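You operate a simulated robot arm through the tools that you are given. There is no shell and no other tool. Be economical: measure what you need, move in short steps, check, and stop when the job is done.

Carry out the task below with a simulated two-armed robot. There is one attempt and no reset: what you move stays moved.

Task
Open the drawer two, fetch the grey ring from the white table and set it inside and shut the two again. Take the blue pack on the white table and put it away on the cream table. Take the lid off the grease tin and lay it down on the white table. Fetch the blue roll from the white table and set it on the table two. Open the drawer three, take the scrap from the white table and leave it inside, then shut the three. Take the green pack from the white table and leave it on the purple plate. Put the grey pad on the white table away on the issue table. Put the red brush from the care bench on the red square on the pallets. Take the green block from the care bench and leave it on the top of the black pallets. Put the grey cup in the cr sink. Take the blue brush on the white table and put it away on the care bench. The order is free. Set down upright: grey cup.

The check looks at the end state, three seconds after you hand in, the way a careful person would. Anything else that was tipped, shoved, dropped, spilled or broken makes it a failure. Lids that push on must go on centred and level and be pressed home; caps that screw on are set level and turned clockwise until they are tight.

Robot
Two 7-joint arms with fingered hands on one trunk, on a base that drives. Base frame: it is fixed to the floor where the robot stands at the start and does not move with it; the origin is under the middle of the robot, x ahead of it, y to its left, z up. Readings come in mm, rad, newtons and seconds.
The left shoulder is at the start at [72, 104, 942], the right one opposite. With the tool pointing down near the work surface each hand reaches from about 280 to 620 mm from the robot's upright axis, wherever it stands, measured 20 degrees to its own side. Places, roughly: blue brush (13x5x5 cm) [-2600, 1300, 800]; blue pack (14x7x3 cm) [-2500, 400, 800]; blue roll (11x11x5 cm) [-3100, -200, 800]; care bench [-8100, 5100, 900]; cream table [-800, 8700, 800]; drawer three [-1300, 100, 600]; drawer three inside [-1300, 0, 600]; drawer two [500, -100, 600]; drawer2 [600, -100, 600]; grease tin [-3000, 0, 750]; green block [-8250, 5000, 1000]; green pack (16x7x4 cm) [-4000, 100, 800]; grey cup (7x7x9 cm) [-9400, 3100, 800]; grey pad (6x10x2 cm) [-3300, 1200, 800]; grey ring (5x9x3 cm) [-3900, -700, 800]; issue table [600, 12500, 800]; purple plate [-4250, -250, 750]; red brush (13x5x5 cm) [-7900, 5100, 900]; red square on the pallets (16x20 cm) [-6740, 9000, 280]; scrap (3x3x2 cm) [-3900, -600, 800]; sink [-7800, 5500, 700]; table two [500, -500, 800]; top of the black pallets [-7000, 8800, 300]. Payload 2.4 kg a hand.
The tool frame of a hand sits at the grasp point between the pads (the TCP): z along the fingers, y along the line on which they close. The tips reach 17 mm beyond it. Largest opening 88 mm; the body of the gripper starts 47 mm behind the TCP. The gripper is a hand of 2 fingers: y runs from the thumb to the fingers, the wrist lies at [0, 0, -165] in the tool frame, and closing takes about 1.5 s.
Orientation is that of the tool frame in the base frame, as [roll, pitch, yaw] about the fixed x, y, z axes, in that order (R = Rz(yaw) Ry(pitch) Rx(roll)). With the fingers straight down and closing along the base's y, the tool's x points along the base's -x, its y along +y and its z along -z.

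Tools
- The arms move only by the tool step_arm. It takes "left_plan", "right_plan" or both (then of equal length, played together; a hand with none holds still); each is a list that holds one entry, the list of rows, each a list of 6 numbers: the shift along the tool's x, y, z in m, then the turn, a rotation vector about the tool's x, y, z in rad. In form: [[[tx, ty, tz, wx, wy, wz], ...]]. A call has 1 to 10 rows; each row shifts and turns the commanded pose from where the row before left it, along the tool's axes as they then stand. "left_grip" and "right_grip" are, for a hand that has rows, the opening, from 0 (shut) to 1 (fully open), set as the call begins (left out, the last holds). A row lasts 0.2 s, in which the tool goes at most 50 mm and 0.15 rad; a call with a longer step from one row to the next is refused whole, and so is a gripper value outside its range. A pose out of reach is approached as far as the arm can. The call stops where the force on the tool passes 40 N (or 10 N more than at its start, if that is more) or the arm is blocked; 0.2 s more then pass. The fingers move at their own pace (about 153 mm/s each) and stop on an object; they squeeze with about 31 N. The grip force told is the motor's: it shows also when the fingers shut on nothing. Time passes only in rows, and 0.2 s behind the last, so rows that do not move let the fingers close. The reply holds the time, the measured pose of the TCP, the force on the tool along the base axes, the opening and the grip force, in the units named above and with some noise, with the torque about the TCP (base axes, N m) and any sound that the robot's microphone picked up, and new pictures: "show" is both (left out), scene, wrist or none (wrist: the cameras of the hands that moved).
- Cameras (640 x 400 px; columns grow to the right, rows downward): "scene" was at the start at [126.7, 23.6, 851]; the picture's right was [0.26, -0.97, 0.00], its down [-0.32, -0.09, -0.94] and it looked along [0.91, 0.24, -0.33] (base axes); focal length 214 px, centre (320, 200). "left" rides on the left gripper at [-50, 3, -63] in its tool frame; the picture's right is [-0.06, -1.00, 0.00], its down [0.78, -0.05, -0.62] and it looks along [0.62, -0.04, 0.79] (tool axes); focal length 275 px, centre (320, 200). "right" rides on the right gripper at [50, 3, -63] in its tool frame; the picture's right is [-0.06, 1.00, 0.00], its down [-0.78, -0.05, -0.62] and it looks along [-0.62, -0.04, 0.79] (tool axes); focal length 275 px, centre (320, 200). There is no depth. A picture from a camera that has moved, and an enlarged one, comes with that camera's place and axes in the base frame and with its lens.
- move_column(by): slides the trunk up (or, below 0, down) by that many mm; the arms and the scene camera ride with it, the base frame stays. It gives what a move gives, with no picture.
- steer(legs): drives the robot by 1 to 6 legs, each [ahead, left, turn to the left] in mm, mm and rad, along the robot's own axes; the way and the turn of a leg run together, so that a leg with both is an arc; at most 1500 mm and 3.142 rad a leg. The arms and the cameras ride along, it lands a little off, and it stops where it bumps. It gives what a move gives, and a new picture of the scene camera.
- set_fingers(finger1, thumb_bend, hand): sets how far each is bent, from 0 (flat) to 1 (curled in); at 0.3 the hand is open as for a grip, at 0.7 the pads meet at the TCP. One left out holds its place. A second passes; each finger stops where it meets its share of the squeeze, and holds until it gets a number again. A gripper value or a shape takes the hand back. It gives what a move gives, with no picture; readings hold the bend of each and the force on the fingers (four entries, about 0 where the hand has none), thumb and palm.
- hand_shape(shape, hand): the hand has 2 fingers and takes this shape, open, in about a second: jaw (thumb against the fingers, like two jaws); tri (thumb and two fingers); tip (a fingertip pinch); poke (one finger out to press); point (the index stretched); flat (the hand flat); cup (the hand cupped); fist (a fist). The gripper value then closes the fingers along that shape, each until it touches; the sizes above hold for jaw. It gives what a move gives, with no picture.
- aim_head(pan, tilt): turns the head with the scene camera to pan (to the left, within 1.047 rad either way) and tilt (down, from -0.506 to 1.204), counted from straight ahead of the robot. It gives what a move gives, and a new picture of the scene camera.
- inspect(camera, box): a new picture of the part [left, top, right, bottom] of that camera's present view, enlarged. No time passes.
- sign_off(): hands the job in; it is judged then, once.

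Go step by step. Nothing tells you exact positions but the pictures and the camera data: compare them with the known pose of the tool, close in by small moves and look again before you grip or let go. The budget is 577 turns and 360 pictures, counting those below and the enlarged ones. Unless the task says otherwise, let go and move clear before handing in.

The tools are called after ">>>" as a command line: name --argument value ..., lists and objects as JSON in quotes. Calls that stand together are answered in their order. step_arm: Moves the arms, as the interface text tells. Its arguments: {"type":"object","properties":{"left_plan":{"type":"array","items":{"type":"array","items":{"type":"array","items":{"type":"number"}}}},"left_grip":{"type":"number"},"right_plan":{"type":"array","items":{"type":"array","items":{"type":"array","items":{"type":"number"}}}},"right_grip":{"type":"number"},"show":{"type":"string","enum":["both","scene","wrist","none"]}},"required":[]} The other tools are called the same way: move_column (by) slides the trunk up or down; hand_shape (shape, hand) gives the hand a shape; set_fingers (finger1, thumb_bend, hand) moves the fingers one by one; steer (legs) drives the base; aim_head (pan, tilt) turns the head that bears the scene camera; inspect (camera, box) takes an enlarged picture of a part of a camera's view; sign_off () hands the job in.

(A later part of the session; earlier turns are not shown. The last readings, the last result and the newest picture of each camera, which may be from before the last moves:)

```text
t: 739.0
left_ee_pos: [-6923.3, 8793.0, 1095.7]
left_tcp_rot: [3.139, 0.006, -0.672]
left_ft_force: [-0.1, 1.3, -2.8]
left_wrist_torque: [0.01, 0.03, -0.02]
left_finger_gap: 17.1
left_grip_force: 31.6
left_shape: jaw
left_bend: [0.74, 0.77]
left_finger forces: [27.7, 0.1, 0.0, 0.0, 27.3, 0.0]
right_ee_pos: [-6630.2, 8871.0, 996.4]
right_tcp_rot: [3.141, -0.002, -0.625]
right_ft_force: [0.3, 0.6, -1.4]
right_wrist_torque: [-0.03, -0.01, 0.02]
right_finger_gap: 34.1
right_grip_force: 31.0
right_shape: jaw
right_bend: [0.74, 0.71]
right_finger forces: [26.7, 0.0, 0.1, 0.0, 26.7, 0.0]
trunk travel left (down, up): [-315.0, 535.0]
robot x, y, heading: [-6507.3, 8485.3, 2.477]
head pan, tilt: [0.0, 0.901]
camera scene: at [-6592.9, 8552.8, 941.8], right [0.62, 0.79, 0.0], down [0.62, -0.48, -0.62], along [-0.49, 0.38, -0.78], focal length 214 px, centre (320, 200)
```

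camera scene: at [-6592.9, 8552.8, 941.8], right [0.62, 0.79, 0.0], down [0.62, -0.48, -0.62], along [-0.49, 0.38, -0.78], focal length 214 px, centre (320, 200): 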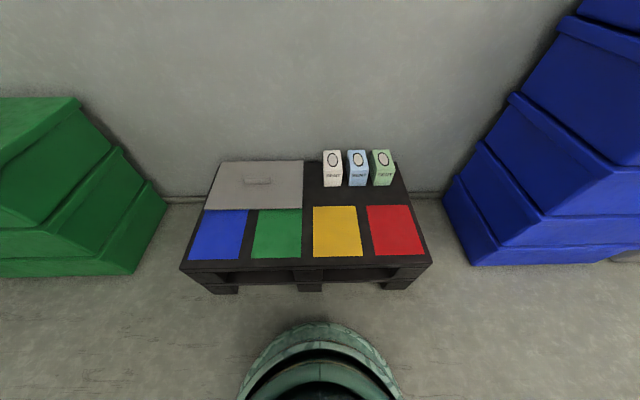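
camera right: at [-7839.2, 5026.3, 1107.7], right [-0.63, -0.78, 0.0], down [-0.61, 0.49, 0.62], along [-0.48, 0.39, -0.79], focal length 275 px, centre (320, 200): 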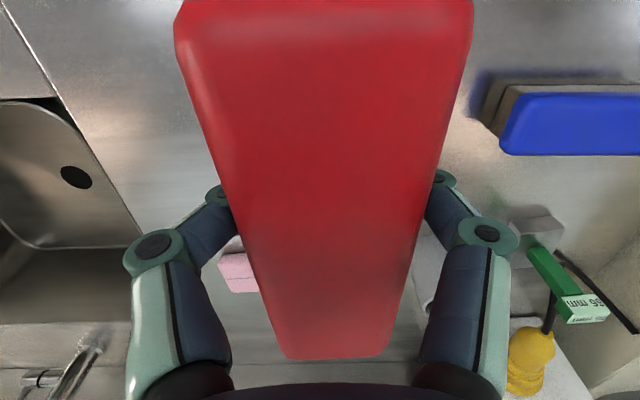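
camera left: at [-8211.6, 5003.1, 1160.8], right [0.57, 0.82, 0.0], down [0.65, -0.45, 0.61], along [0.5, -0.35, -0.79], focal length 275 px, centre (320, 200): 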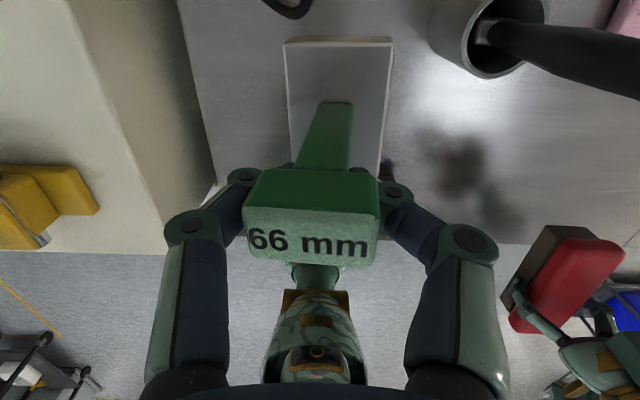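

Clear view of the squares. Lower the trunk fully, then bring the brush over the red square (~[-6729,8998]).

>>> move_column --by -310

>>> step_arm --right_plan '[[[-0.038, -0.011, 0, 0, 0, 0], [-0.038, -0.011, 0, 0, 0, 0], [-0.038, -0.011, 0, 0, 0, 0], [-0.038, -0.011, 0, 0, 0, 0], [0, 0, 0.045, 0, 0, 0], [0, 0, 0.045, 0, 0, 0], [0, 0, 0.045, 0, 0, 0], [0, 0, 0.045, 0, 0, 0]]]' --show "both"

```text
t: 742.1
left_ee_pos: [-6963.3, 8823.6, 655.3]
left_tcp_rot: [3.139, -0.266, -0.671]
left_ft_force: [-0.7, 0.2, -2.3]
left_wrist_torque: [-0.01, 0.03, -0.06]
left_finger_gap: 16.4
left_grip_force: 30.9
left_shape: jaw
left_bend: [0.74, 0.77]
left_finger forces: [27.6, 0.0, 0.0, 0.0, 27.3, 0.0]
right_ee_pos: [-6630.8, 8870.7, 685.7]
right_tcp_rot: [3.14, 0.0, -0.628]
right_ft_force: [-0.5, 0.1, -0.3]
right_wrist_torque: [-0.02, 0.0, 0.0]
right_finger_gap: 34.0
right_grip_force: 31.0
right_shape: jaw
right_bend: [0.74, 0.71]
right_finger forces: [26.6, 0.1, 0.0, 0.0, 26.7, 0.0]
trunk travel left (down, up): [-5.0, 845.0]
robot x, y, heading: [-6501.9, 8485.7, 2.474]
head pan, tilt: [0.0, 0.901]
```

```text
t: 743.9
left_ee_pos: [-6963.6, 8821.7, 652.8]
left_tcp_rot: [3.139, -0.267, -0.673]
left_ft_force: [-0.5, -0.2, -2.4]
left_wrist_torque: [0.04, 0.01, 0.01]
left_finger_gap: 16.8
left_grip_force: 30.9
left_shape: jaw
left_bend: [0.74, 0.77]
left_finger forces: [27.6, 0.1, 0.0, 0.0, 27.1, 0.0]
right_ee_pos: [-6728.4, 8993.5, 503.5]
right_tcp_rot: [3.141, 0.0, -0.627]
right_ft_force: [0.4, -0.3, -2.1]
right_wrist_torque: [0.01, -0.03, 0.0]
right_finger_gap: 33.8
right_grip_force: 31.3
right_shape: jaw
right_bend: [0.74, 0.71]
right_finger forces: [26.6, 0.1, 0.0, 0.0, 26.6, 0.0]
trunk travel left (down, up): [-5.0, 845.0]
robot x, y, heading: [-6503.2, 8488.3, 2.48]
head pan, tilt: [0.0, 0.901]
camera scene: at [-6605.0, 8562.2, 637.5], right [0.62, 0.79, 0.0], down [0.62, -0.49, -0.62], along [-0.49, 0.38, -0.78], focal length 214 px, centre (320, 200)
camera right: at [-6690.0, 8961.8, 565.1], right [-0.64, -0.77, 0.0], down [-0.61, 0.5, 0.62], along [-0.48, 0.39, -0.79], focal length 275 px, centre (320, 200)
```

scene: 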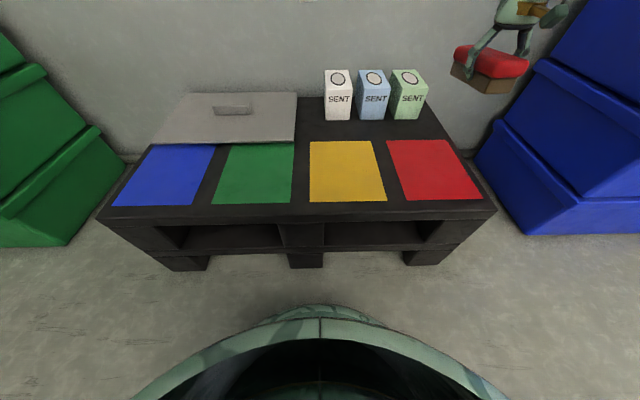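
right: 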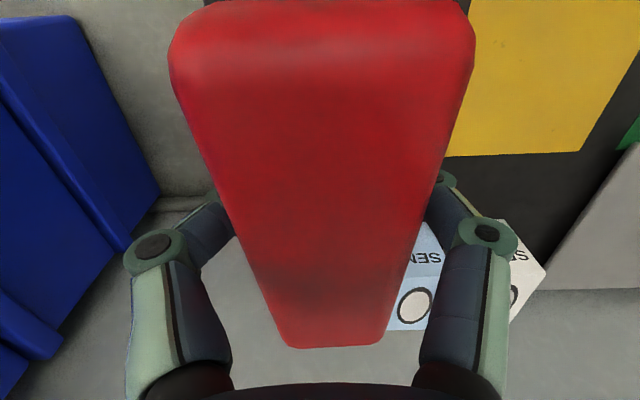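

>>> step_arm --right_plan '[[[0, 0, 0.045, 0, 0, 0], [0, 0, 0.045, 0, 0, 0], [0, 0, 0.045, 0, 0, 0]]]' --show "scene"

```text
t: 744.7
left_ee_pos: [-6962.9, 8823.6, 654.3]
left_tcp_rot: [3.139, -0.265, -0.672]
left_ft_force: [0.4, 0.5, -1.5]
left_wrist_torque: [0.02, 0.02, 0.01]
left_finger_gap: 16.7
left_grip_force: 31.4
left_shape: jaw
left_bend: [0.74, 0.77]
left_finger forces: [27.6, 0.1, 0.1, 0.1, 27.1, 0.0]
right_ee_pos: [-6726.0, 8995.0, 369.0]
right_tcp_rot: [-3.141, 0.0, -0.626]
right_ft_force: [0.1, 0.3, -0.3]
right_wrist_torque: [0.02, 0.04, 0.01]
right_finger_gap: 33.8
right_grip_force: 31.3
right_shape: jaw
right_bend: [0.74, 0.71]
right_finger forces: [26.6, 0.0, 0.0, 0.0, 26.7, 0.1]
trunk travel left (down, up): [-5.0, 845.0]
robot x, y, heading: [-6504.8, 8485.7, 2.473]
head pan, tilt: [0.0, 0.901]
camera scene: at [-6605.0, 8562.2, 637.5], right [0.62, 0.79, 0.0], down [0.62, -0.49, -0.62], along [-0.49, 0.38, -0.78], focal length 214 px, centre (320, 200)
```

scene: 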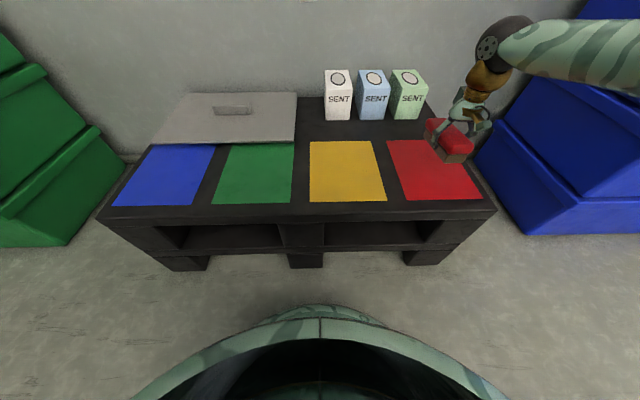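

>>> step_arm --right_plan '[[[0, 0, 0.02, 0, 0, 0], [0, 0, 0.008, 0, 0, 0], [0, 0, 0.004, 0, 0, 0], [0, 0, 0.003, 0, 0, 0], [0, 0, 0.003, 0, 0, 0]]]' --show "none"

```text
t: 745.9
left_ee_pos: [-6962.2, 8823.9, 654.6]
left_tcp_rot: [3.141, -0.267, -0.671]
left_ft_force: [-0.2, 0.0, -1.8]
left_wrist_torque: [-0.02, 0.01, 0.01]
left_finger_gap: 16.8
left_grip_force: 30.9
left_shape: jaw
left_bend: [0.74, 0.77]
left_finger forces: [27.6, 0.0, 0.0, 0.2, 27.3, 0.0]
right_ee_pos: [-6725.8, 8993.4, 332.3]
right_tcp_rot: [3.141, -0.002, -0.627]
right_ft_force: [0.1, -0.1, -1.1]
right_wrist_torque: [-0.01, -0.03, 0.02]
right_finger_gap: 34.0
right_grip_force: 30.6
right_shape: jaw
right_bend: [0.74, 0.71]
right_finger forces: [26.7, 0.0, 0.0, 0.1, 26.7, 0.1]
trunk travel left (down, up): [-5.0, 845.0]
robot x, y, heading: [-6503.3, 8484.0, 2.479]
head pan, tilt: [0.0, 0.901]
```

>>> step_arm --right_plan '[[[0, 0, 0.004, 0, 0, 0], [0, 0, 0.004, 0, 0, 0], [0, 0, 0.003, 0, 0, 0], [0, 0, 0.003, 0, 0, 0]]]' --show "scene"

```text
t: 746.9
left_ee_pos: [-6961.9, 8822.8, 654.0]
left_tcp_rot: [3.14, -0.266, -0.671]
left_ft_force: [-0.4, 0.0, -2.9]
left_wrist_torque: [-0.02, 0.04, 0.06]
left_finger_gap: 16.8
left_grip_force: 31.4
left_shape: jaw
left_bend: [0.74, 0.77]
left_finger forces: [27.5, 0.1, 0.1, 0.0, 27.2, 0.0]
right_ee_pos: [-6726.2, 8994.4, 318.9]
right_tcp_rot: [3.142, -0.001, -0.626]
right_ft_force: [0.1, -0.4, -1.3]
right_wrist_torque: [0.03, 0.01, -0.01]
right_finger_gap: 34.1
right_grip_force: 31.0
right_shape: jaw
right_bend: [0.74, 0.71]
right_finger forces: [26.8, 0.0, 0.1, 0.0, 26.7, 0.1]
trunk travel left (down, up): [-5.0, 845.0]
robot x, y, heading: [-6505.5, 8490.2, 2.472]
head pan, tilt: [0.0, 0.901]
camera scene: at [-6605.0, 8562.2, 637.5], right [0.62, 0.79, 0.0], down [0.62, -0.49, -0.62], along [-0.49, 0.38, -0.78], focal length 214 px, centre (320, 200)
```

scene: 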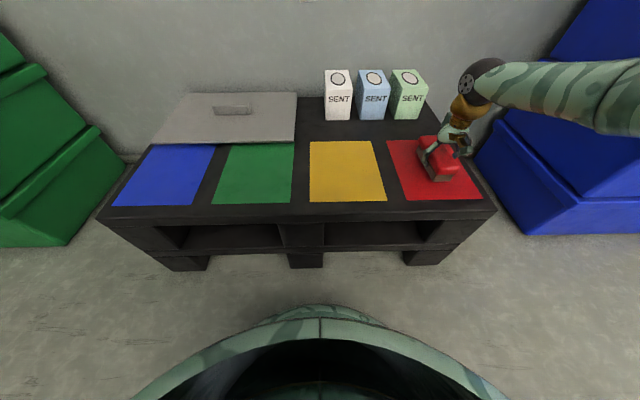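

>>> step_arm --right_plan '[[[0.004, 0.004, 0.003, 0, 0, 0], [0, 0, 0.003, 0, 0, 0], [0, 0, 0.003, 0, 0, 0], [0, 0, 0.003, 0, 0, 0]]]' --show "none"

```text
t: 747.9
left_ee_pos: [-6962.6, 8822.7, 654.6]
left_tcp_rot: [-3.14, -0.266, -0.672]
left_ft_force: [-0.8, -0.4, -2.0]
left_wrist_torque: [-0.02, 0.02, 0.03]
left_finger_gap: 16.8
left_grip_force: 31.1
left_shape: jaw
left_bend: [0.74, 0.77]
left_finger forces: [27.6, 0.0, 0.0, 0.0, 27.2, 0.1]
right_ee_pos: [-6726.1, 8989.1, 308.9]
right_tcp_rot: [-3.141, 0.002, -0.628]
right_ft_force: [1.9, -0.9, 24.2]
right_wrist_torque: [0.01, -0.04, 0.02]
right_finger_gap: 36.3
right_grip_force: 30.8
right_shape: jaw
right_bend: [0.78, 0.74]
right_finger forces: [28.6, 0.0, 0.0, 0.0, 28.9, 0.0]
trunk travel left (down, up): [-5.0, 845.0]
robot x, y, heading: [-6506.2, 8487.2, 2.479]
head pan, tilt: [0.0, 0.901]
```

Contact. Release and rise.

>>> step_arm --right_plan '[[[0, 0, -0.003, 0, 0, 0], [0, 0, 0, 0, 0, 0], [0, 0, 0, 0, 0, 0], [0, 0, 0, 0, 0, 0], [0, 0, -0.03, 0, 0, 0], [0, 0, -0.045, 0, 0, 0], [0, 0, -0.045, 0, 0, 0], [0, 0, -0.045, 0, 0, 0], [0, 0, -0.045, 0, 0, 0], [0, 0, -0.045, 0, 0, 0]]]' --right_grip 1 --show "scene"

>>> inspect --camera "left" --box '[0, 0, 640, 400]'

```text
t: 750.1
left_ee_pos: [-6962.7, 8823.8, 653.6]
left_tcp_rot: [3.141, -0.266, -0.672]
left_ft_force: [-0.1, 0.0, -1.2]
left_wrist_torque: [0.01, -0.02, 0.04]
left_finger_gap: 16.8
left_grip_force: 30.8
left_shape: jaw
left_bend: [0.74, 0.77]
left_finger forces: [27.6, 0.1, 0.0, 0.0, 27.2, 0.0]
right_ee_pos: [-6725.5, 8989.9, 566.2]
right_tcp_rot: [3.141, -0.003, -0.626]
right_ft_force: [0.4, -0.2, 0.0]
right_wrist_torque: [-0.02, 0.02, 0.02]
right_finger_gap: 87.8
right_grip_force: 0.2
right_shape: jaw
right_bend: [0.3, 0.3]
right_finger forces: [0.0, 0.0, 0.0, 0.0, 0.1, 0.0]
trunk travel left (down, up): [-5.0, 845.0]
robot x, y, heading: [-6508.4, 8487.4, 2.474]
head pan, tilt: [0.0, 0.901]
camera scene: at [-6605.0, 8562.2, 637.5], right [0.62, 0.79, 0.0], down [0.62, -0.49, -0.62], along [-0.49, 0.38, -0.78], focal length 214 px, centre (320, 200)
```

scene: 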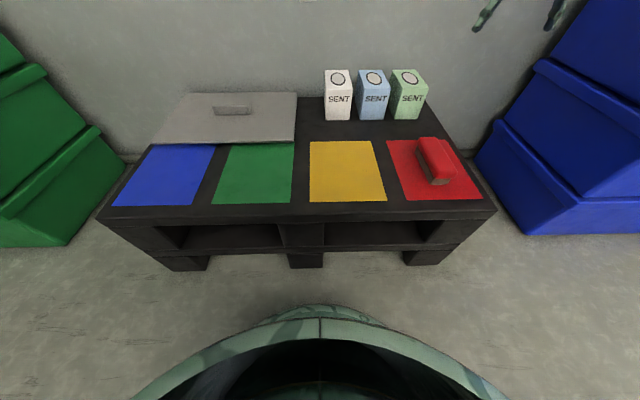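

```text
1.00 times, centred on (320, 200) of left (not enlarged: the box is as wide or as high as the picture)
camera zoom: at [-7014.2, 8860.6, 702.5], right [0.57, 0.82, -0.02], down [0.5, -0.33, 0.8], along [0.65, -0.47, -0.6], focal length 275 px, centre (320, 200)
```

zoom: 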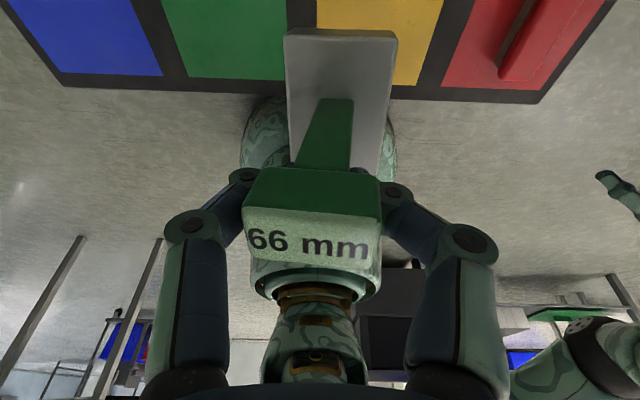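

Red brush is on the red square. Now level the left hand and take the block over the green square area.

>>> step_arm --left_plan '[[[0, 0, 0, 0, -0.133, 0], [0, 0, 0, 0, -0.133, 0], [0.02, 0.036, 0, 0, 0, 0], [0.02, 0.036, 0, 0, 0, 0], [0.02, 0.036, 0, 0, 0, 0], [0.017, 0.035, 0, 0, 0, 0], [0, 0, 0.045, 0, 0, 0], [0, 0, 0.045, 0, 0, 0], [0, 0, 0.045, 0, 0, 0]]]' --show "both"

```text
t: 752.1
left_ee_pos: [-7069.6, 8753.7, 543.3]
left_tcp_rot: [3.14, -0.136, -0.672]
left_ft_force: [0.3, 0.0, -2.4]
left_wrist_torque: [0.01, 0.01, 0.04]
left_finger_gap: 16.8
left_grip_force: 30.9
left_shape: jaw
left_bend: [0.74, 0.77]
left_finger forces: [27.7, 0.1, 0.1, 0.0, 27.3, 0.1]
left hand out of reach, approached as far as the arm can: row 1, 2, 3, 4, 5, 6, 7, 8, 9
right_ee_pos: [-6726.7, 8989.3, 566.4]
right_tcp_rot: [3.141, -0.001, -0.627]
right_ft_force: [-0.2, 0.0, 0.4]
right_wrist_torque: [0.0, 0.0, 0.02]
right_finger_gap: 87.9
right_grip_force: 0.0
right_shape: jaw
right_bend: [0.3, 0.3]
right_finger forces: [0.0, 0.0, 0.0, 0.0, 0.0, 0.1]
trunk travel left (down, up): [-5.0, 845.0]
robot x, y, heading: [-6507.9, 8485.3, 2.474]
head pan, tilt: [0.0, 0.901]
camera scene: at [-6605.0, 8562.2, 637.5], right [0.62, 0.79, 0.0], down [0.62, -0.49, -0.62], along [-0.49, 0.38, -0.78], focal length 214 px, centre (320, 200)
camera left: at [-7116.1, 8785.7, 599.7], right [0.57, 0.82, -0.01], down [0.57, -0.39, 0.72], along [0.59, -0.42, -0.69], focal length 275 px, centre (320, 200)
```

scene: 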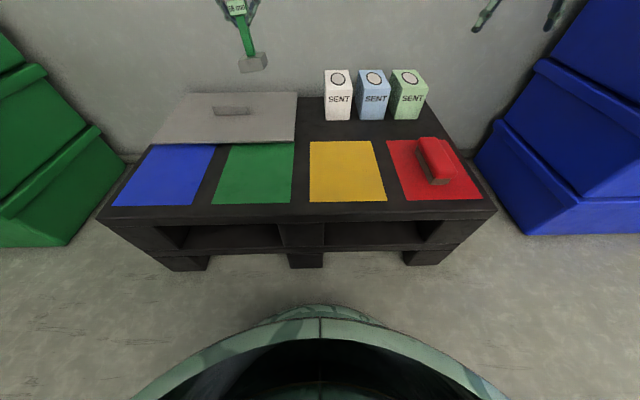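
left: 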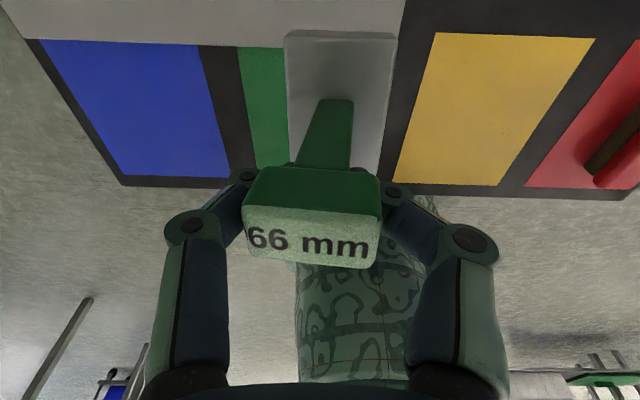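

>>> step_arm --left_plan '[[[0.04, 0.008, 0, 0, 0, 0], [0.04, 0.007, 0, 0, 0, 0], [0.04, 0.007, 0, 0, 0, 0]]]' --show "none"

```text
t: 752.9
left_ee_pos: [-7082.4, 8739.4, 544.0]
left_tcp_rot: [3.139, -0.136, -0.672]
left_ft_force: [0.1, 1.0, -2.1]
left_wrist_torque: [-0.01, 0.04, -0.02]
left_finger_gap: 16.9
left_grip_force: 31.0
left_shape: jaw
left_bend: [0.74, 0.77]
left_finger forces: [27.8, 0.0, 0.1, 0.0, 27.3, 0.1]
left hand out of reach, approached as far as the arm can: row 1, 2, 3
right_ee_pos: [-6726.9, 8989.8, 566.2]
right_tcp_rot: [3.14, -0.001, -0.626]
right_ft_force: [-0.9, 0.0, 0.0]
right_wrist_torque: [-0.01, 0.0, -0.02]
right_finger_gap: 87.9
right_grip_force: 0.2
right_shape: jaw
right_bend: [0.3, 0.3]
right_finger forces: [0.0, 0.1, 0.1, 0.0, 0.0, 0.0]
trunk travel left (down, up): [-5.0, 845.0]
robot x, y, heading: [-6506.2, 8484.6, 2.477]
head pan, tilt: [0.0, 0.901]
```

>>> step_arm --left_plan '[[[0, 0, 0.045, 0, 0, 0], [0, 0, 0.045, 0, 0, 0], [0, 0, 0.045, 0, 0, 0]]]' --show "none"

```text
t: 753.7
left_ee_pos: [-7058.7, 8721.7, 417.8]
left_tcp_rot: [3.141, -0.134, -0.672]
left_ft_force: [-0.2, 0.4, -1.3]
left_wrist_torque: [-0.01, 0.06, 0.0]
left_finger_gap: 16.7
left_grip_force: 31.0
left_shape: jaw
left_bend: [0.74, 0.77]
left_finger forces: [27.6, 0.0, 0.1, 0.0, 27.1, 0.0]
left hand out of reach, approached as far as the arm can: row 2, 3
right_ee_pos: [-6726.0, 8990.4, 567.5]
right_tcp_rot: [3.139, -0.002, -0.627]
right_ft_force: [0.4, -0.3, -0.3]
right_wrist_torque: [-0.01, -0.02, 0.01]
right_finger_gap: 88.1
right_grip_force: 0.1
right_shape: jaw
right_bend: [0.3, 0.3]
right_finger forces: [0.0, 0.1, 0.1, 0.0, 0.0, 0.0]
trunk travel left (down, up): [-5.0, 845.0]
robot x, y, heading: [-6505.0, 8483.1, 2.478]
head pan, tilt: [0.0, 0.901]
```

>>> step_arm --left_plan '[[[0.035, 0.01, -0.01, 0, -0.067, 0], [0.035, 0.01, -0.005, 0, -0.067, 0], [0.035, 0.0, 0, 0, 0, 0]]]' --show "both"

```text
t: 754.5
left_ee_pos: [-7080.8, 8712.5, 397.9]
left_tcp_rot: [3.14, -0.003, -0.671]
left_ft_force: [-0.5, -0.4, -1.0]
left_wrist_torque: [-0.01, 0.02, 0.02]
left_finger_gap: 16.6
left_grip_force: 31.0
left_shape: jaw
left_bend: [0.74, 0.77]
left_finger forces: [27.6, 0.0, 0.0, 0.0, 27.1, 0.0]
left hand out of reach, approached as far as the arm can: row 1, 2, 3
right_ee_pos: [-6726.7, 8991.8, 566.6]
right_tcp_rot: [-3.141, -0.002, -0.628]
right_ft_force: [0.1, 0.5, 0.6]
right_wrist_torque: [-0.01, -0.03, 0.03]
right_finger_gap: 87.9
right_grip_force: 0.0
right_shape: jaw
right_bend: [0.3, 0.3]
right_finger forces: [0.1, 0.0, 0.1, 0.1, 0.0, 0.1]
trunk travel left (down, up): [-5.0, 845.0]
robot x, y, heading: [-6505.2, 8488.7, 2.473]
head pan, tilt: [0.0, 0.901]
camera scene: at [-6605.0, 8562.2, 637.5], right [0.62, 0.79, 0.0], down [0.62, -0.49, -0.62], along [-0.49, 0.38, -0.78], focal length 214 px, centre (320, 200)
camera left: at [-7121.4, 8740.2, 461.7], right [0.57, 0.82, 0.0], down [0.64, -0.45, 0.62], along [0.51, -0.36, -0.78], focal length 275 px, centre (320, 200)
```

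scene: 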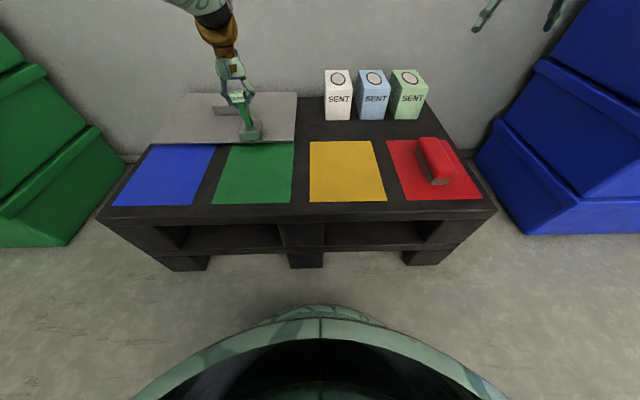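
left: 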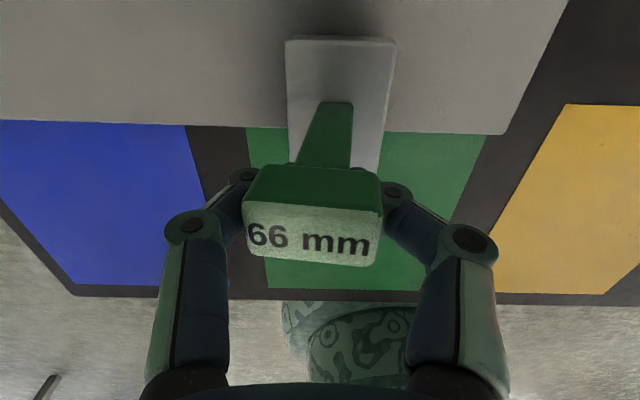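

The arm resists coming nearer, so I'll shift the block by driving back 100 mm instead.

>>> steer --legs '[[-100, -15, 0]]'

>>> inspect --camera "left" --box '[0, 0, 640, 400]'

```text
t: 755.6
left_ee_pos: [-6994.9, 8664.6, 397.0]
left_tcp_rot: [3.14, -0.004, -0.673]
left_ft_force: [-0.4, -0.2, -1.2]
left_wrist_torque: [-0.02, 0.01, 0.02]
left_finger_gap: 16.6
left_grip_force: 30.5
left_shape: jaw
left_bend: [0.74, 0.77]
left_finger forces: [27.6, 0.0, 0.1, 0.1, 27.1, 0.0]
right_ee_pos: [-6639.3, 8942.1, 567.0]
right_tcp_rot: [-3.141, -0.001, -0.628]
right_ft_force: [-0.6, -0.2, -0.4]
right_wrist_torque: [-0.02, -0.02, 0.01]
right_finger_gap: 87.9
right_grip_force: 0.0
right_shape: jaw
right_bend: [0.3, 0.3]
right_finger forces: [0.0, 0.1, 0.0, 0.0, 0.1, 0.0]
trunk travel left (down, up): [-5.0, 845.0]
robot x, y, heading: [-6420.6, 8439.1, 2.474]
head pan, tilt: [0.0, 0.901]
camera scene: at [-6518.8, 8513.8, 637.5], right [0.62, 0.79, 0.0], down [0.62, -0.49, -0.62], along [-0.49, 0.38, -0.78], focal length 214 px, centre (320, 200)
```

scene: 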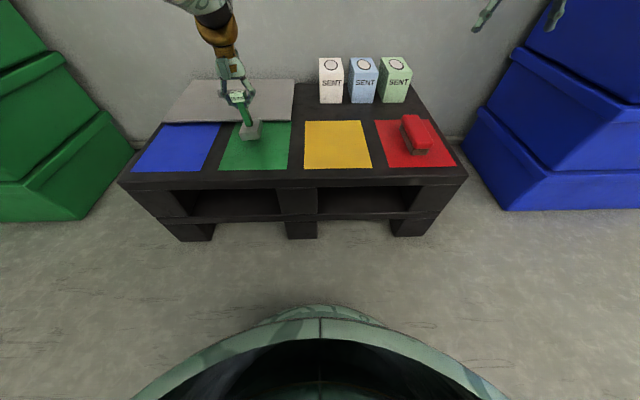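

```text
1.00 times, centred on (320, 200) of left (not enlarged: the box is as wide or as high as the picture)
camera zoom: at [-7035.0, 8692.4, 461.8], right [0.57, 0.82, 0.0], down [0.64, -0.45, 0.62], along [0.51, -0.36, -0.78], focal length 275 px, centre (320, 200)
```

zoom: 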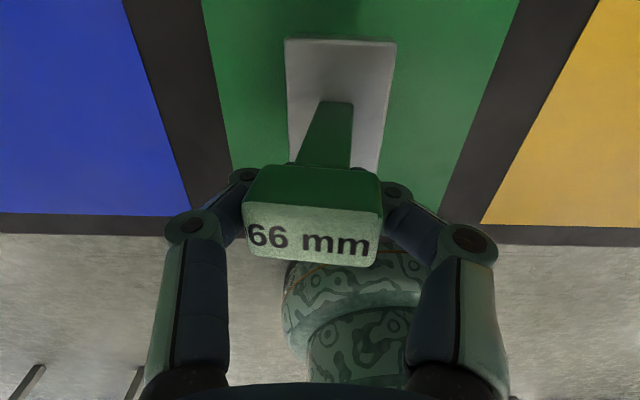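

Over the green square. Lower in small steps to contact.

>>> step_arm --left_plan '[[[0, 0, 0.006, 0, 0, 0], [0, 0, 0.005, 0, 0, 0], [0, 0, 0.004, 0, 0, 0]]]' --show "none"

```text
t: 756.4
left_ee_pos: [-6992.1, 8661.9, 384.7]
left_tcp_rot: [3.14, 0.0, -0.673]
left_ft_force: [-0.4, 0.8, -2.3]
left_wrist_torque: [-0.01, -0.01, 0.0]
left_finger_gap: 16.9
left_grip_force: 31.3
left_shape: jaw
left_bend: [0.74, 0.77]
left_finger forces: [27.4, 0.1, 0.0, 0.1, 27.1, 0.1]
left hand out of reach, approached as far as the arm can: row 3
right_ee_pos: [-6637.8, 8942.0, 566.2]
right_tcp_rot: [3.141, -0.001, -0.629]
right_ft_force: [1.2, 1.1, 0.0]
right_wrist_torque: [-0.01, 0.01, 0.01]
right_finger_gap: 87.8
right_grip_force: 0.0
right_shape: jaw
right_bend: [0.3, 0.3]
right_finger forces: [0.1, 0.0, 0.0, 0.1, 0.0, 0.0]
trunk travel left (down, up): [-5.0, 845.0]
robot x, y, heading: [-6419.1, 8435.4, 2.469]
head pan, tilt: [0.0, 0.901]
```

>>> step_arm --left_plan '[[[0.004, 0, 0.004, 0, 0, 0], [0.004, 0, 0.004, 0, 0, 0], [0.002, 0, 0.004, 0, 0, 0]]]' --show "none"

>>> inspect --camera "scene" --box '[190, 70, 310, 190]'

```text
t: 757.2
left_ee_pos: [-6985.2, 8655.9, 372.8]
left_tcp_rot: [3.139, -0.003, -0.675]
left_ft_force: [0.3, 1.3, 6.5]
left_wrist_torque: [0.0, 0.05, 0.03]
left_finger_gap: 16.7
left_grip_force: 31.0
left_shape: jaw
left_bend: [0.74, 0.77]
left_finger forces: [26.8, 0.0, 0.0, 0.0, 28.7, 0.1]
right_ee_pos: [-6638.4, 8942.0, 566.9]
right_tcp_rot: [-3.141, 0.0, -0.629]
right_ft_force: [-0.7, 0.3, -0.9]
right_wrist_torque: [-0.04, 0.01, -0.04]
right_finger_gap: 88.1
right_grip_force: 0.0
right_shape: jaw
right_bend: [0.3, 0.3]
right_finger forces: [0.0, 0.1, 0.0, 0.1, 0.1, 0.0]
trunk travel left (down, up): [-5.0, 845.0]
robot x, y, heading: [-6421.1, 8437.4, 2.472]
head pan, tilt: [0.0, 0.901]
```

```text
3.33 times, centred on (250, 130) of scene
camera zoom: at [-6518.4, 8513.7, 637.8], right [0.62, 0.79, 0.0], down [0.61, -0.49, -0.62], along [-0.49, 0.38, -0.78], focal length 715 px, centre (553, 433)
```

zoom: 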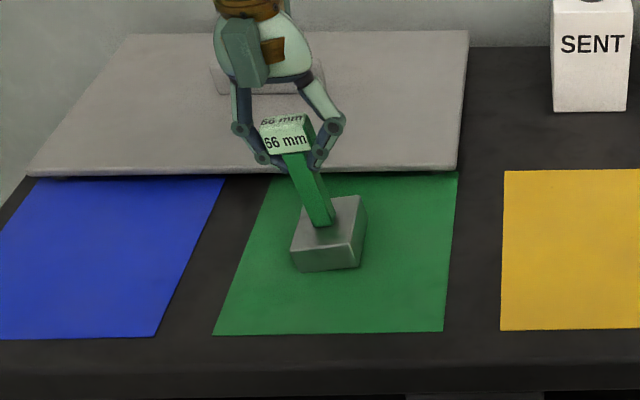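

Contact. Open and rise straight up past the head.

>>> step_arm --left_plan '[[[0, 0, 0, 0, 0, 0], [0, 0, 0, 0, 0, 0], [0, 0, 0, 0, 0, 0], [0, 0, 0, 0, 0, 0], [0, 0, -0.02, 0, 0, 0], [0, 0, -0.04, 0, 0, 0], [0, 0, -0.04, 0, 0, 0]]]' --left_grip 1 --show "scene"

```text
t: 758.8
left_ee_pos: [-7013.5, 8675.9, 459.6]
left_tcp_rot: [3.14, -0.005, -0.672]
left_ft_force: [0.1, 0.2, -0.7]
left_wrist_torque: [0.0, -0.01, 0.02]
left_finger_gap: 88.2
left_grip_force: 0.1
left_shape: jaw
left_bend: [0.3, 0.3]
left_finger forces: [0.0, 0.1, 0.0, 0.1, 0.1, 0.0]
left hand out of reach, approached as far as the arm can: row 5, 6, 7
right_ee_pos: [-6639.9, 8942.5, 565.7]
right_tcp_rot: [3.141, -0.003, -0.629]
right_ft_force: [0.9, 0.8, -0.5]
right_wrist_torque: [-0.01, -0.02, 0.04]
right_finger_gap: 87.8
right_grip_force: 0.0
right_shape: jaw
right_bend: [0.3, 0.3]
right_finger forces: [0.0, 0.1, 0.1, 0.0, 0.0, 0.1]
trunk travel left (down, up): [-5.0, 845.0]
robot x, y, heading: [-6418.4, 8439.0, 2.476]
head pan, tilt: [0.0, 0.901]
camera scene: at [-6518.7, 8513.8, 637.5], right [0.62, 0.79, 0.0], down [0.62, -0.49, -0.62], along [-0.49, 0.38, -0.78], focal length 214 px, centre (320, 200)
```

scene: 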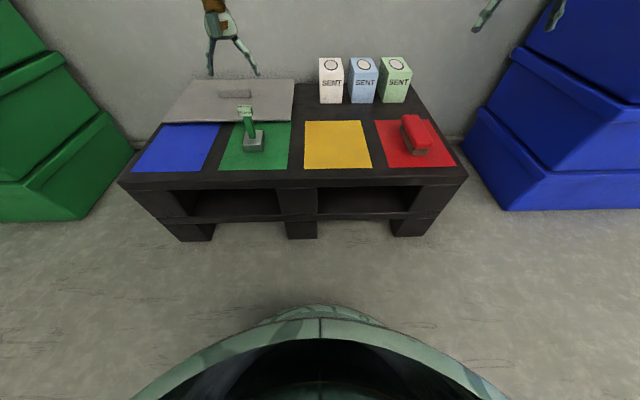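

Both items stand on the pallets. Raise the trunk and retrace the route back out.

>>> move_column --by 330

>>> steer --legs '[[-770, 179, 0], [-770, 179, 0], [0, 0, -1.5]]'

```text
t: 762.1
left_ee_pos: [-7011.9, 8676.2, 947.7]
left_tcp_rot: [3.14, 0.28, -0.671]
left_ft_force: [-0.1, 0.7, 0.1]
left_wrist_torque: [-0.01, -0.03, -0.01]
left_finger_gap: 88.2
left_grip_force: 0.0
left_shape: jaw
left_bend: [0.3, 0.3]
left_finger forces: [0.0, 0.0, 0.0, 0.0, 0.1, 0.0]
right_ee_pos: [-6639.8, 8942.3, 896.6]
right_tcp_rot: [3.141, -0.002, -0.629]
right_ft_force: [0.4, 0.2, -0.6]
right_wrist_torque: [0.0, 0.01, 0.0]
right_finger_gap: 88.0
right_grip_force: 0.0
right_shape: jaw
right_bend: [0.3, 0.3]
right_finger forces: [0.1, 0.0, 0.1, 0.1, 0.0, 0.0]
trunk travel left (down, up): [-335.0, 515.0]
robot x, y, heading: [-6418.8, 8437.3, 2.48]
head pan, tilt: [0.0, 0.901]
```

```text
t: 773.8
left_ee_pos: [-5232.5, 7805.5, 949.6]
left_tcp_rot: [3.139, 0.282, -2.179]
left_ft_force: [0.2, -1.1, -0.4]
left_wrist_torque: [-0.02, -0.02, 0.0]
left_finger_gap: 88.2
left_grip_force: 0.1
left_shape: jaw
left_bend: [0.3, 0.3]
left_finger forces: [0.1, 0.0, 0.0, 0.1, 0.1, 0.0]
right_ee_pos: [-4943.3, 7451.9, 897.1]
right_tcp_rot: [-3.141, -0.002, -2.132]
right_ft_force: [0.3, -0.5, -0.4]
right_wrist_torque: [0.05, -0.02, -0.03]
right_finger_gap: 88.1
right_grip_force: 0.1
right_shape: jaw
right_bend: [0.3, 0.3]
right_finger forces: [0.1, 0.1, 0.0, 0.1, 0.0, 0.0]
trunk travel left (down, up): [-335.0, 515.0]
robot x, y, heading: [-5431.4, 7200.4, 0.969]
head pan, tilt: [0.0, 0.901]
camera scene: at [-5373.1, 7288.2, 961.8], right [0.82, -0.57, 0.0], down [-0.44, -0.65, -0.62], along [0.35, 0.51, -0.78], focal length 214 px, centre (320, 200)
```

scene: 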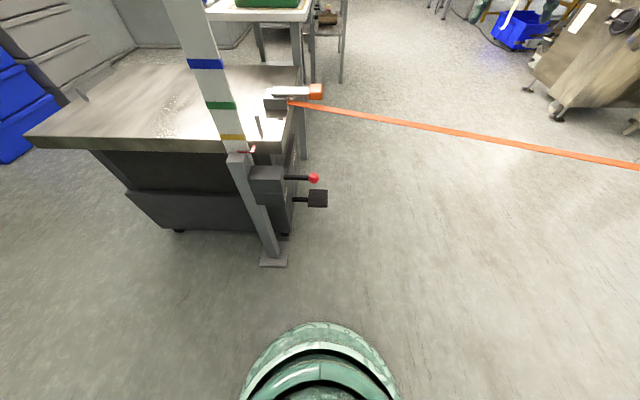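

>>> step_arm --left_plan '[[[0, 0, 0, 0, 0.14, 0], [0, 0, 0, 0, 0.14, 0], [0.04, 0, -0.02, 0, 0, 0], [0.04, 0, -0.02, 0, 0, 0], [0.04, 0, -0.02, 0, 0, 0], [0.03, 0, 0, 0, 0, 0]]]' --right_plan '[[[0.04, 0, -0.02, 0, 0, 0], [0.04, 0, -0.02, 0, 0, 0], [0.04, 0, -0.03, 0, 0, 0], [0, 0, -0.03, 0, 0, 0], [0, 0, 0, 0, 0, 0], [0, 0, 0, 0, 0, 0]]]' --show "none"

>>> steer --legs '[[-450, -150, 0], [-380, 60, 0], [-420, 0, 0], [-499, 232, 0]]'

>>> aim_head --pan 0.0 --tilt 0.3

```text
t: 775.2
left_ee_pos: [-5267.3, 7765.3, 1021.3]
left_tcp_rot: [3.14, 0.0, -2.175]
left_ft_force: [-0.3, -0.4, -0.9]
left_wrist_torque: [-0.04, 0.01, 0.01]
left_finger_gap: 88.1
left_grip_force: 0.1
left_shape: jaw
left_bend: [0.3, 0.3]
left_finger forces: [0.1, 0.0, 0.1, 0.1, 0.0, 0.1]
left hand out of reach, approached as far as the arm can: row 1, 2, 3, 4, 5, 6
right_ee_pos: [-5006.9, 7349.5, 996.9]
right_tcp_rot: [3.141, -0.001, -2.132]
right_ft_force: [0.1, -0.4, -0.7]
right_wrist_torque: [0.04, 0.0, 0.03]
right_finger_gap: 87.9
right_grip_force: 0.1
right_shape: jaw
right_bend: [0.3, 0.3]
right_finger forces: [0.0, 0.0, 0.0, 0.1, 0.1, 0.0]
trunk travel left (down, up): [-335.0, 515.0]
robot x, y, heading: [-5432.2, 7198.4, 0.968]
head pan, tilt: [0.0, 0.901]
```

```text
t: 785.1
left_ee_pos: [-6383.8, 6402.3, 1021.4]
left_tcp_rot: [3.141, 0.003, -2.191]
left_ft_force: [0.1, 0.7, 0.3]
left_wrist_torque: [-0.02, 0.01, 0.0]
left_finger_gap: 88.0
left_grip_force: 0.1
left_shape: jaw
left_bend: [0.3, 0.3]
left_finger forces: [0.0, 0.0, 0.0, 0.1, 0.1, 0.0]
right_ee_pos: [-6128.9, 5984.5, 995.9]
right_tcp_rot: [-3.14, -0.002, -2.148]
right_ft_force: [-0.2, -0.5, -0.2]
right_wrist_torque: [0.02, 0.0, 0.0]
right_finger_gap: 87.9
right_grip_force: 0.1
right_shape: jaw
right_bend: [0.3, 0.3]
right_finger forces: [0.0, 0.0, 0.0, 0.0, 0.0, 0.1]
trunk travel left (down, up): [-335.0, 515.0]
robot x, y, heading: [-6556.2, 5841.2, 0.951]
head pan, tilt: [0.0, 0.901]
camera scene: at [-6496.4, 5927.8, 961.8], right [0.82, -0.58, 0.0], down [-0.45, -0.64, -0.62], along [0.36, 0.51, -0.78], focal length 214 px, centre (320, 200)
```

scene: 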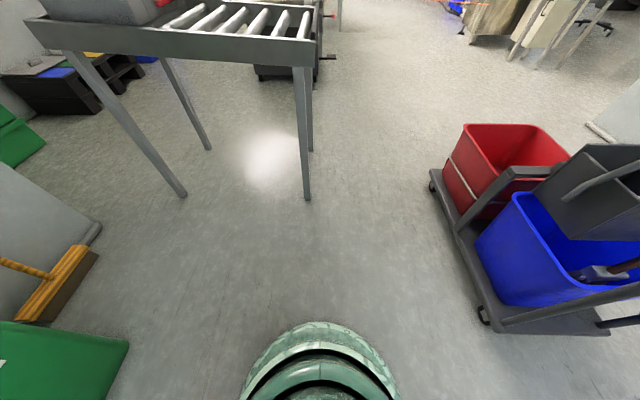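

```text
t: 786.1
left_ee_pos: [-6382.4, 6402.7, 1021.1]
left_tcp_rot: [3.14, 0.003, -2.191]
left_ft_force: [-0.9, -0.5, -0.3]
left_wrist_torque: [-0.02, -0.01, 0.03]
left_finger_gap: 87.8
left_grip_force: 0.0
left_shape: jaw
left_bend: [0.3, 0.3]
left_finger forces: [0.0, 0.0, 0.1, 0.0, 0.1, 0.0]
right_ee_pos: [-6128.7, 5984.0, 995.3]
right_tcp_rot: [-3.141, -0.002, -2.149]
right_ft_force: [0.6, 0.1, 0.0]
right_wrist_torque: [0.0, -0.03, 0.03]
right_finger_gap: 87.7
right_grip_force: 0.0
right_shape: jaw
right_bend: [0.3, 0.3]
right_finger forces: [0.0, 0.0, 0.1, 0.1, 0.0, 0.0]
trunk travel left (down, up): [-335.0, 515.0]
robot x, y, heading: [-6560.4, 5838.9, 0.955]
head pan, tilt: [0.0, 0.3]
camera scene: at [-6486.0, 5942.4, 1014.0], right [0.82, -0.58, 0.0], down [-0.17, -0.24, -0.95], along [0.55, 0.78, -0.3], focal length 214 px, centre (320, 200)
```

scene: 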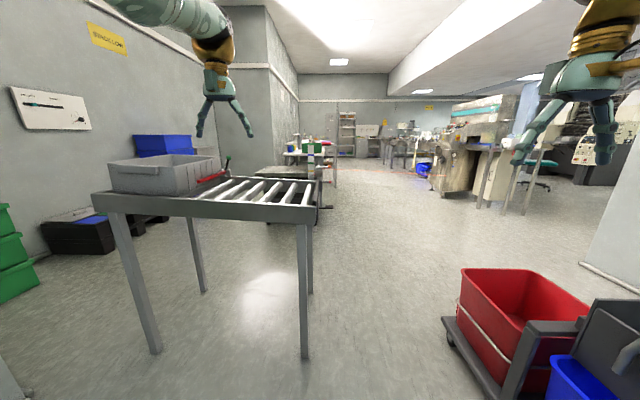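

>>> steer --legs '[[-1084, -106, 0], [0, 0, 1.55], [98, 1000, 0], [98, 1000, 0]]'

>>> aim_head --pan 0.2 --tilt 0.35

```text
t: 805.1
left_ee_pos: [-9019.3, 3573.0, 1022.3]
left_tcp_rot: [3.14, 0.002, -0.634]
left_ft_force: [0.5, -0.2, -0.7]
left_wrist_torque: [-0.03, 0.0, -0.04]
left_finger_gap: 88.1
left_grip_force: 0.0
left_shape: jaw
left_bend: [0.3, 0.3]
left_finger forces: [0.0, 0.0, 0.0, 0.1, 0.1, 0.0]
right_ee_pos: [-8596.7, 3824.9, 996.5]
right_tcp_rot: [3.14, -0.002, -0.59]
right_ft_force: [0.8, 0.8, -0.3]
right_wrist_torque: [0.01, 0.03, -0.02]
right_finger_gap: 87.9
right_grip_force: 0.0
right_shape: jaw
right_bend: [0.3, 0.3]
right_finger forces: [0.0, 0.0, 0.0, 0.0, 0.1, 0.0]
trunk travel left (down, up): [-335.0, 515.0]
robot x, y, heading: [-8460.7, 3394.3, 2.512]
head pan, tilt: [0.0, 0.3]
camera scene: at [-8563.0, 3467.6, 1014.1], right [0.59, 0.81, 0.0], down [0.24, -0.17, -0.96], along [-0.77, 0.56, -0.3], focal length 214 px, centre (320, 200)
```

scene: 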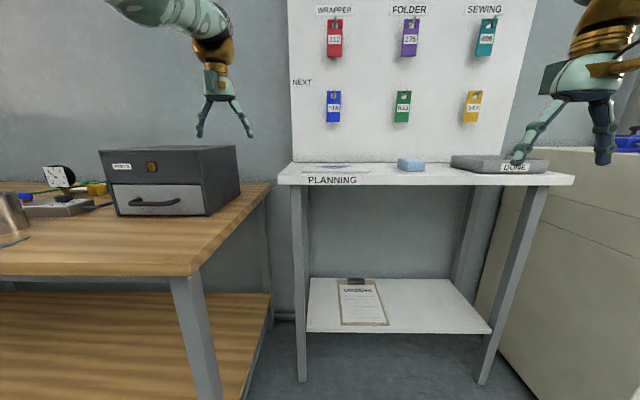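

```text
t: 805.9
left_ee_pos: [-9020.0, 3573.8, 1021.6]
left_tcp_rot: [3.139, 0.001, -0.633]
left_ft_force: [-0.3, -0.4, -0.9]
left_wrist_torque: [-0.02, 0.03, 0.02]
left_finger_gap: 88.1
left_grip_force: 0.0
left_shape: jaw
left_bend: [0.3, 0.3]
left_finger forces: [0.0, 0.1, 0.0, 0.1, 0.1, 0.0]
right_ee_pos: [-8598.6, 3823.3, 996.0]
right_tcp_rot: [-3.14, -0.002, -0.591]
right_ft_force: [0.4, -0.2, 0.2]
right_wrist_torque: [-0.02, -0.02, 0.0]
right_finger_gap: 88.1
right_grip_force: 0.2
right_shape: jaw
right_bend: [0.3, 0.3]
right_finger forces: [0.0, 0.0, 0.1, 0.0, 0.0, 0.0]
trunk travel left (down, up): [-335.0, 515.0]
robot x, y, heading: [-8459.0, 3395.8, 2.509]
head pan, tilt: [0.201, 0.351]
camera scene: at [-8572.2, 3451.4, 1009.4], right [0.42, 0.91, 0.0], down [0.31, -0.14, -0.94], along [-0.85, 0.39, -0.34], focal length 214 px, centre (320, 200)
```

scene: 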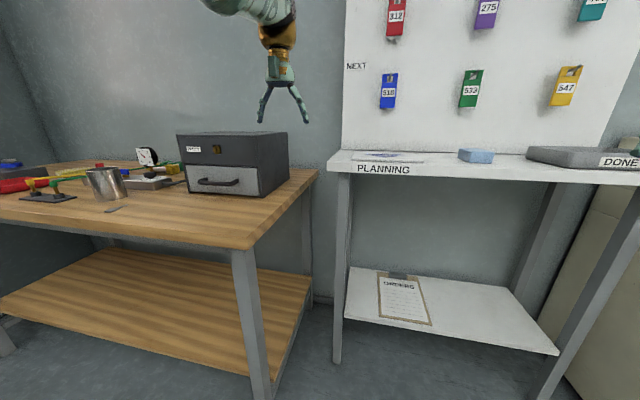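

The grey metal cup is at about [-9385,3125]. Shift left along the bench to bring the right hand to it.

>>> steer --legs '[[90, 890, 0.03]]'

>>> aim_head --pan -0.2 --tilt 0.7

```text
t: 810.6
left_ee_pos: [-9618.4, 2868.3, 1021.9]
left_tcp_rot: [3.139, 0.001, -0.602]
left_ft_force: [0.3, -0.1, 0.0]
left_wrist_torque: [0.0, 0.0, -0.02]
left_finger_gap: 88.2
left_grip_force: 0.1
left_shape: jaw
left_bend: [0.3, 0.3]
left_finger forces: [0.0, 0.0, 0.0, 0.1, 0.0, 0.0]
right_ee_pos: [-9205.6, 3131.1, 996.3]
right_tcp_rot: [3.141, -0.001, -0.556]
right_ft_force: [-0.7, 0.6, -0.2]
right_wrist_torque: [-0.01, -0.02, -0.01]
right_finger_gap: 87.8
right_grip_force: 0.0
right_shape: jaw
right_bend: [0.3, 0.3]
right_finger forces: [0.0, 0.0, 0.0, 0.0, 0.0, 0.0]
trunk travel left (down, up): [-335.0, 515.0]
robot x, y, heading: [-9054.2, 2708.0, 2.543]
head pan, tilt: [0.201, 0.351]
camera scene: at [-9167.9, 2759.2, 1009.3], right [0.39, 0.92, 0.0], down [0.32, -0.13, -0.94], along [-0.87, 0.36, -0.34], focal length 214 px, centre (320, 200)
```

scene: 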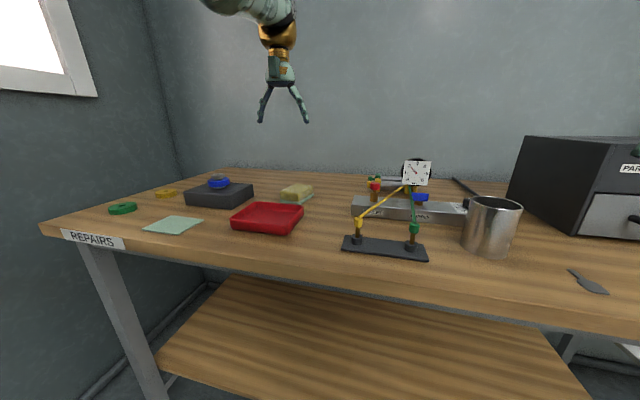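

```text
t: 811.5
left_ee_pos: [-9618.5, 2868.1, 1021.8]
left_tcp_rot: [3.139, 0.003, -0.604]
left_ft_force: [-0.3, -0.1, 0.5]
left_wrist_torque: [-0.03, 0.01, 0.03]
left_finger_gap: 87.8
left_grip_force: 0.0
left_shape: jaw
left_bend: [0.3, 0.3]
left_finger forces: [0.1, 0.0, 0.1, 0.0, 0.1, 0.0]
right_ee_pos: [-9206.8, 3129.8, 995.4]
right_tcp_rot: [3.14, -0.002, -0.558]
right_ft_force: [-0.3, -0.2, 0.0]
right_wrist_torque: [0.01, 0.0, 0.03]
right_finger_gap: 88.0
right_grip_force: 0.2
right_shape: jaw
right_bend: [0.3, 0.3]
right_finger forces: [0.0, 0.0, 0.0, 0.0, 0.1, 0.0]
trunk travel left (down, up): [-335.0, 515.0]
robot x, y, heading: [-9057.6, 2703.8, 2.542]
head pan, tilt: [-0.201, 0.7]
camera scene: at [-9141.4, 2784.0, 978.0], right [0.72, 0.7, 0.0], down [0.45, -0.46, -0.77], along [-0.53, 0.55, -0.64], focal length 214 px, centre (320, 200)
```

scene: 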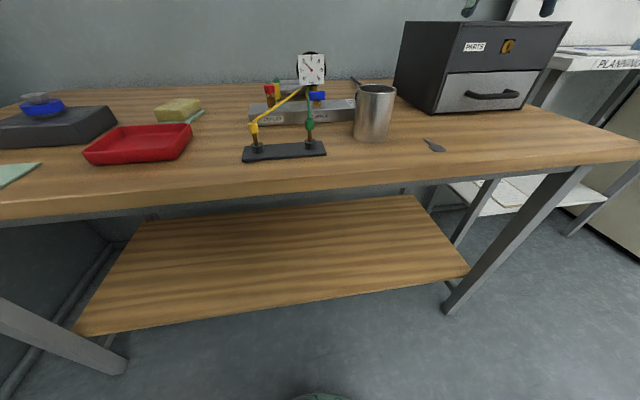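

Cup centre is about [-9388,3206], rim ~868. Move right 120 and in 40, then bring the right hand above it.

>>> steer --legs '[[40, -120, 0]]'

>>> inspect --camera "scene" --box '[200, 50, 440, 200]'

```text
t: 812.8
left_ee_pos: [-9582.1, 2992.2, 1021.5]
left_tcp_rot: [3.139, 0.0, -0.603]
left_ft_force: [0.0, 0.0, -0.2]
left_wrist_torque: [0.01, -0.03, 0.02]
left_finger_gap: 87.8
left_grip_force: 0.0
left_shape: jaw
left_bend: [0.3, 0.3]
left_finger forces: [0.1, 0.1, 0.0, 0.1, 0.0, 0.0]
right_ee_pos: [-9168.8, 3254.6, 994.9]
right_tcp_rot: [-3.141, -0.001, -0.56]
right_ft_force: [-0.6, 0.1, -0.2]
right_wrist_torque: [0.0, 0.03, -0.03]
right_finger_gap: 87.8
right_grip_force: 0.0
right_shape: jaw
right_bend: [0.3, 0.3]
right_finger forces: [0.0, 0.0, 0.0, 0.0, 0.0, 0.0]
trunk travel left (down, up): [-335.0, 515.0]
robot x, y, heading: [-9014.2, 2830.4, 2.546]
head pan, tilt: [-0.201, 0.7]
camera scene: at [-9104.8, 2908.2, 977.9], right [0.72, 0.7, 0.0], down [0.45, -0.46, -0.76], along [-0.53, 0.55, -0.64], focal length 214 px, centre (320, 200)
```

scene: 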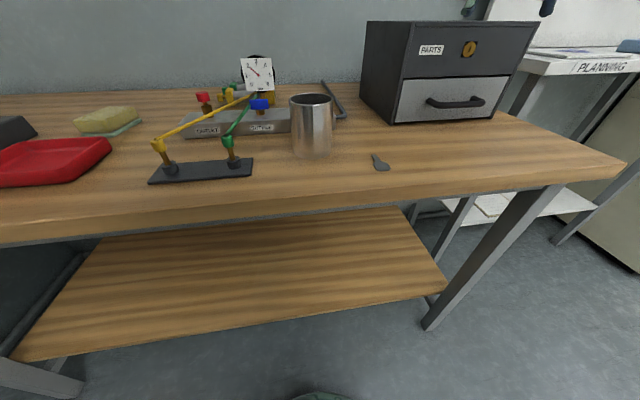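

```text
2.67 times, centred on (320, 125) of scene
camera zoom: at [-9104.8, 2908.2, 977.9], right [0.72, 0.7, 0.0], down [0.45, -0.46, -0.76], along [-0.53, 0.55, -0.64], focal length 572 px, centre (320, 400)
```

zoom: 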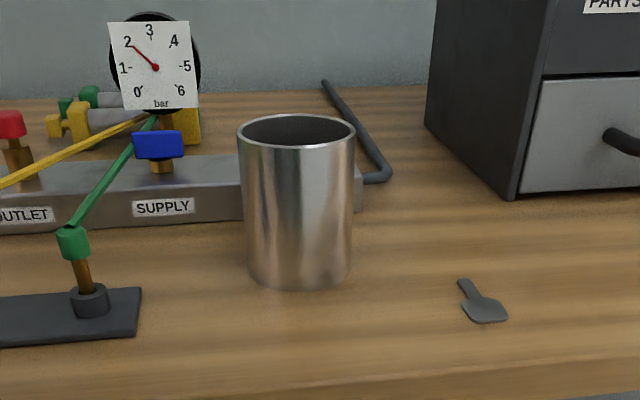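

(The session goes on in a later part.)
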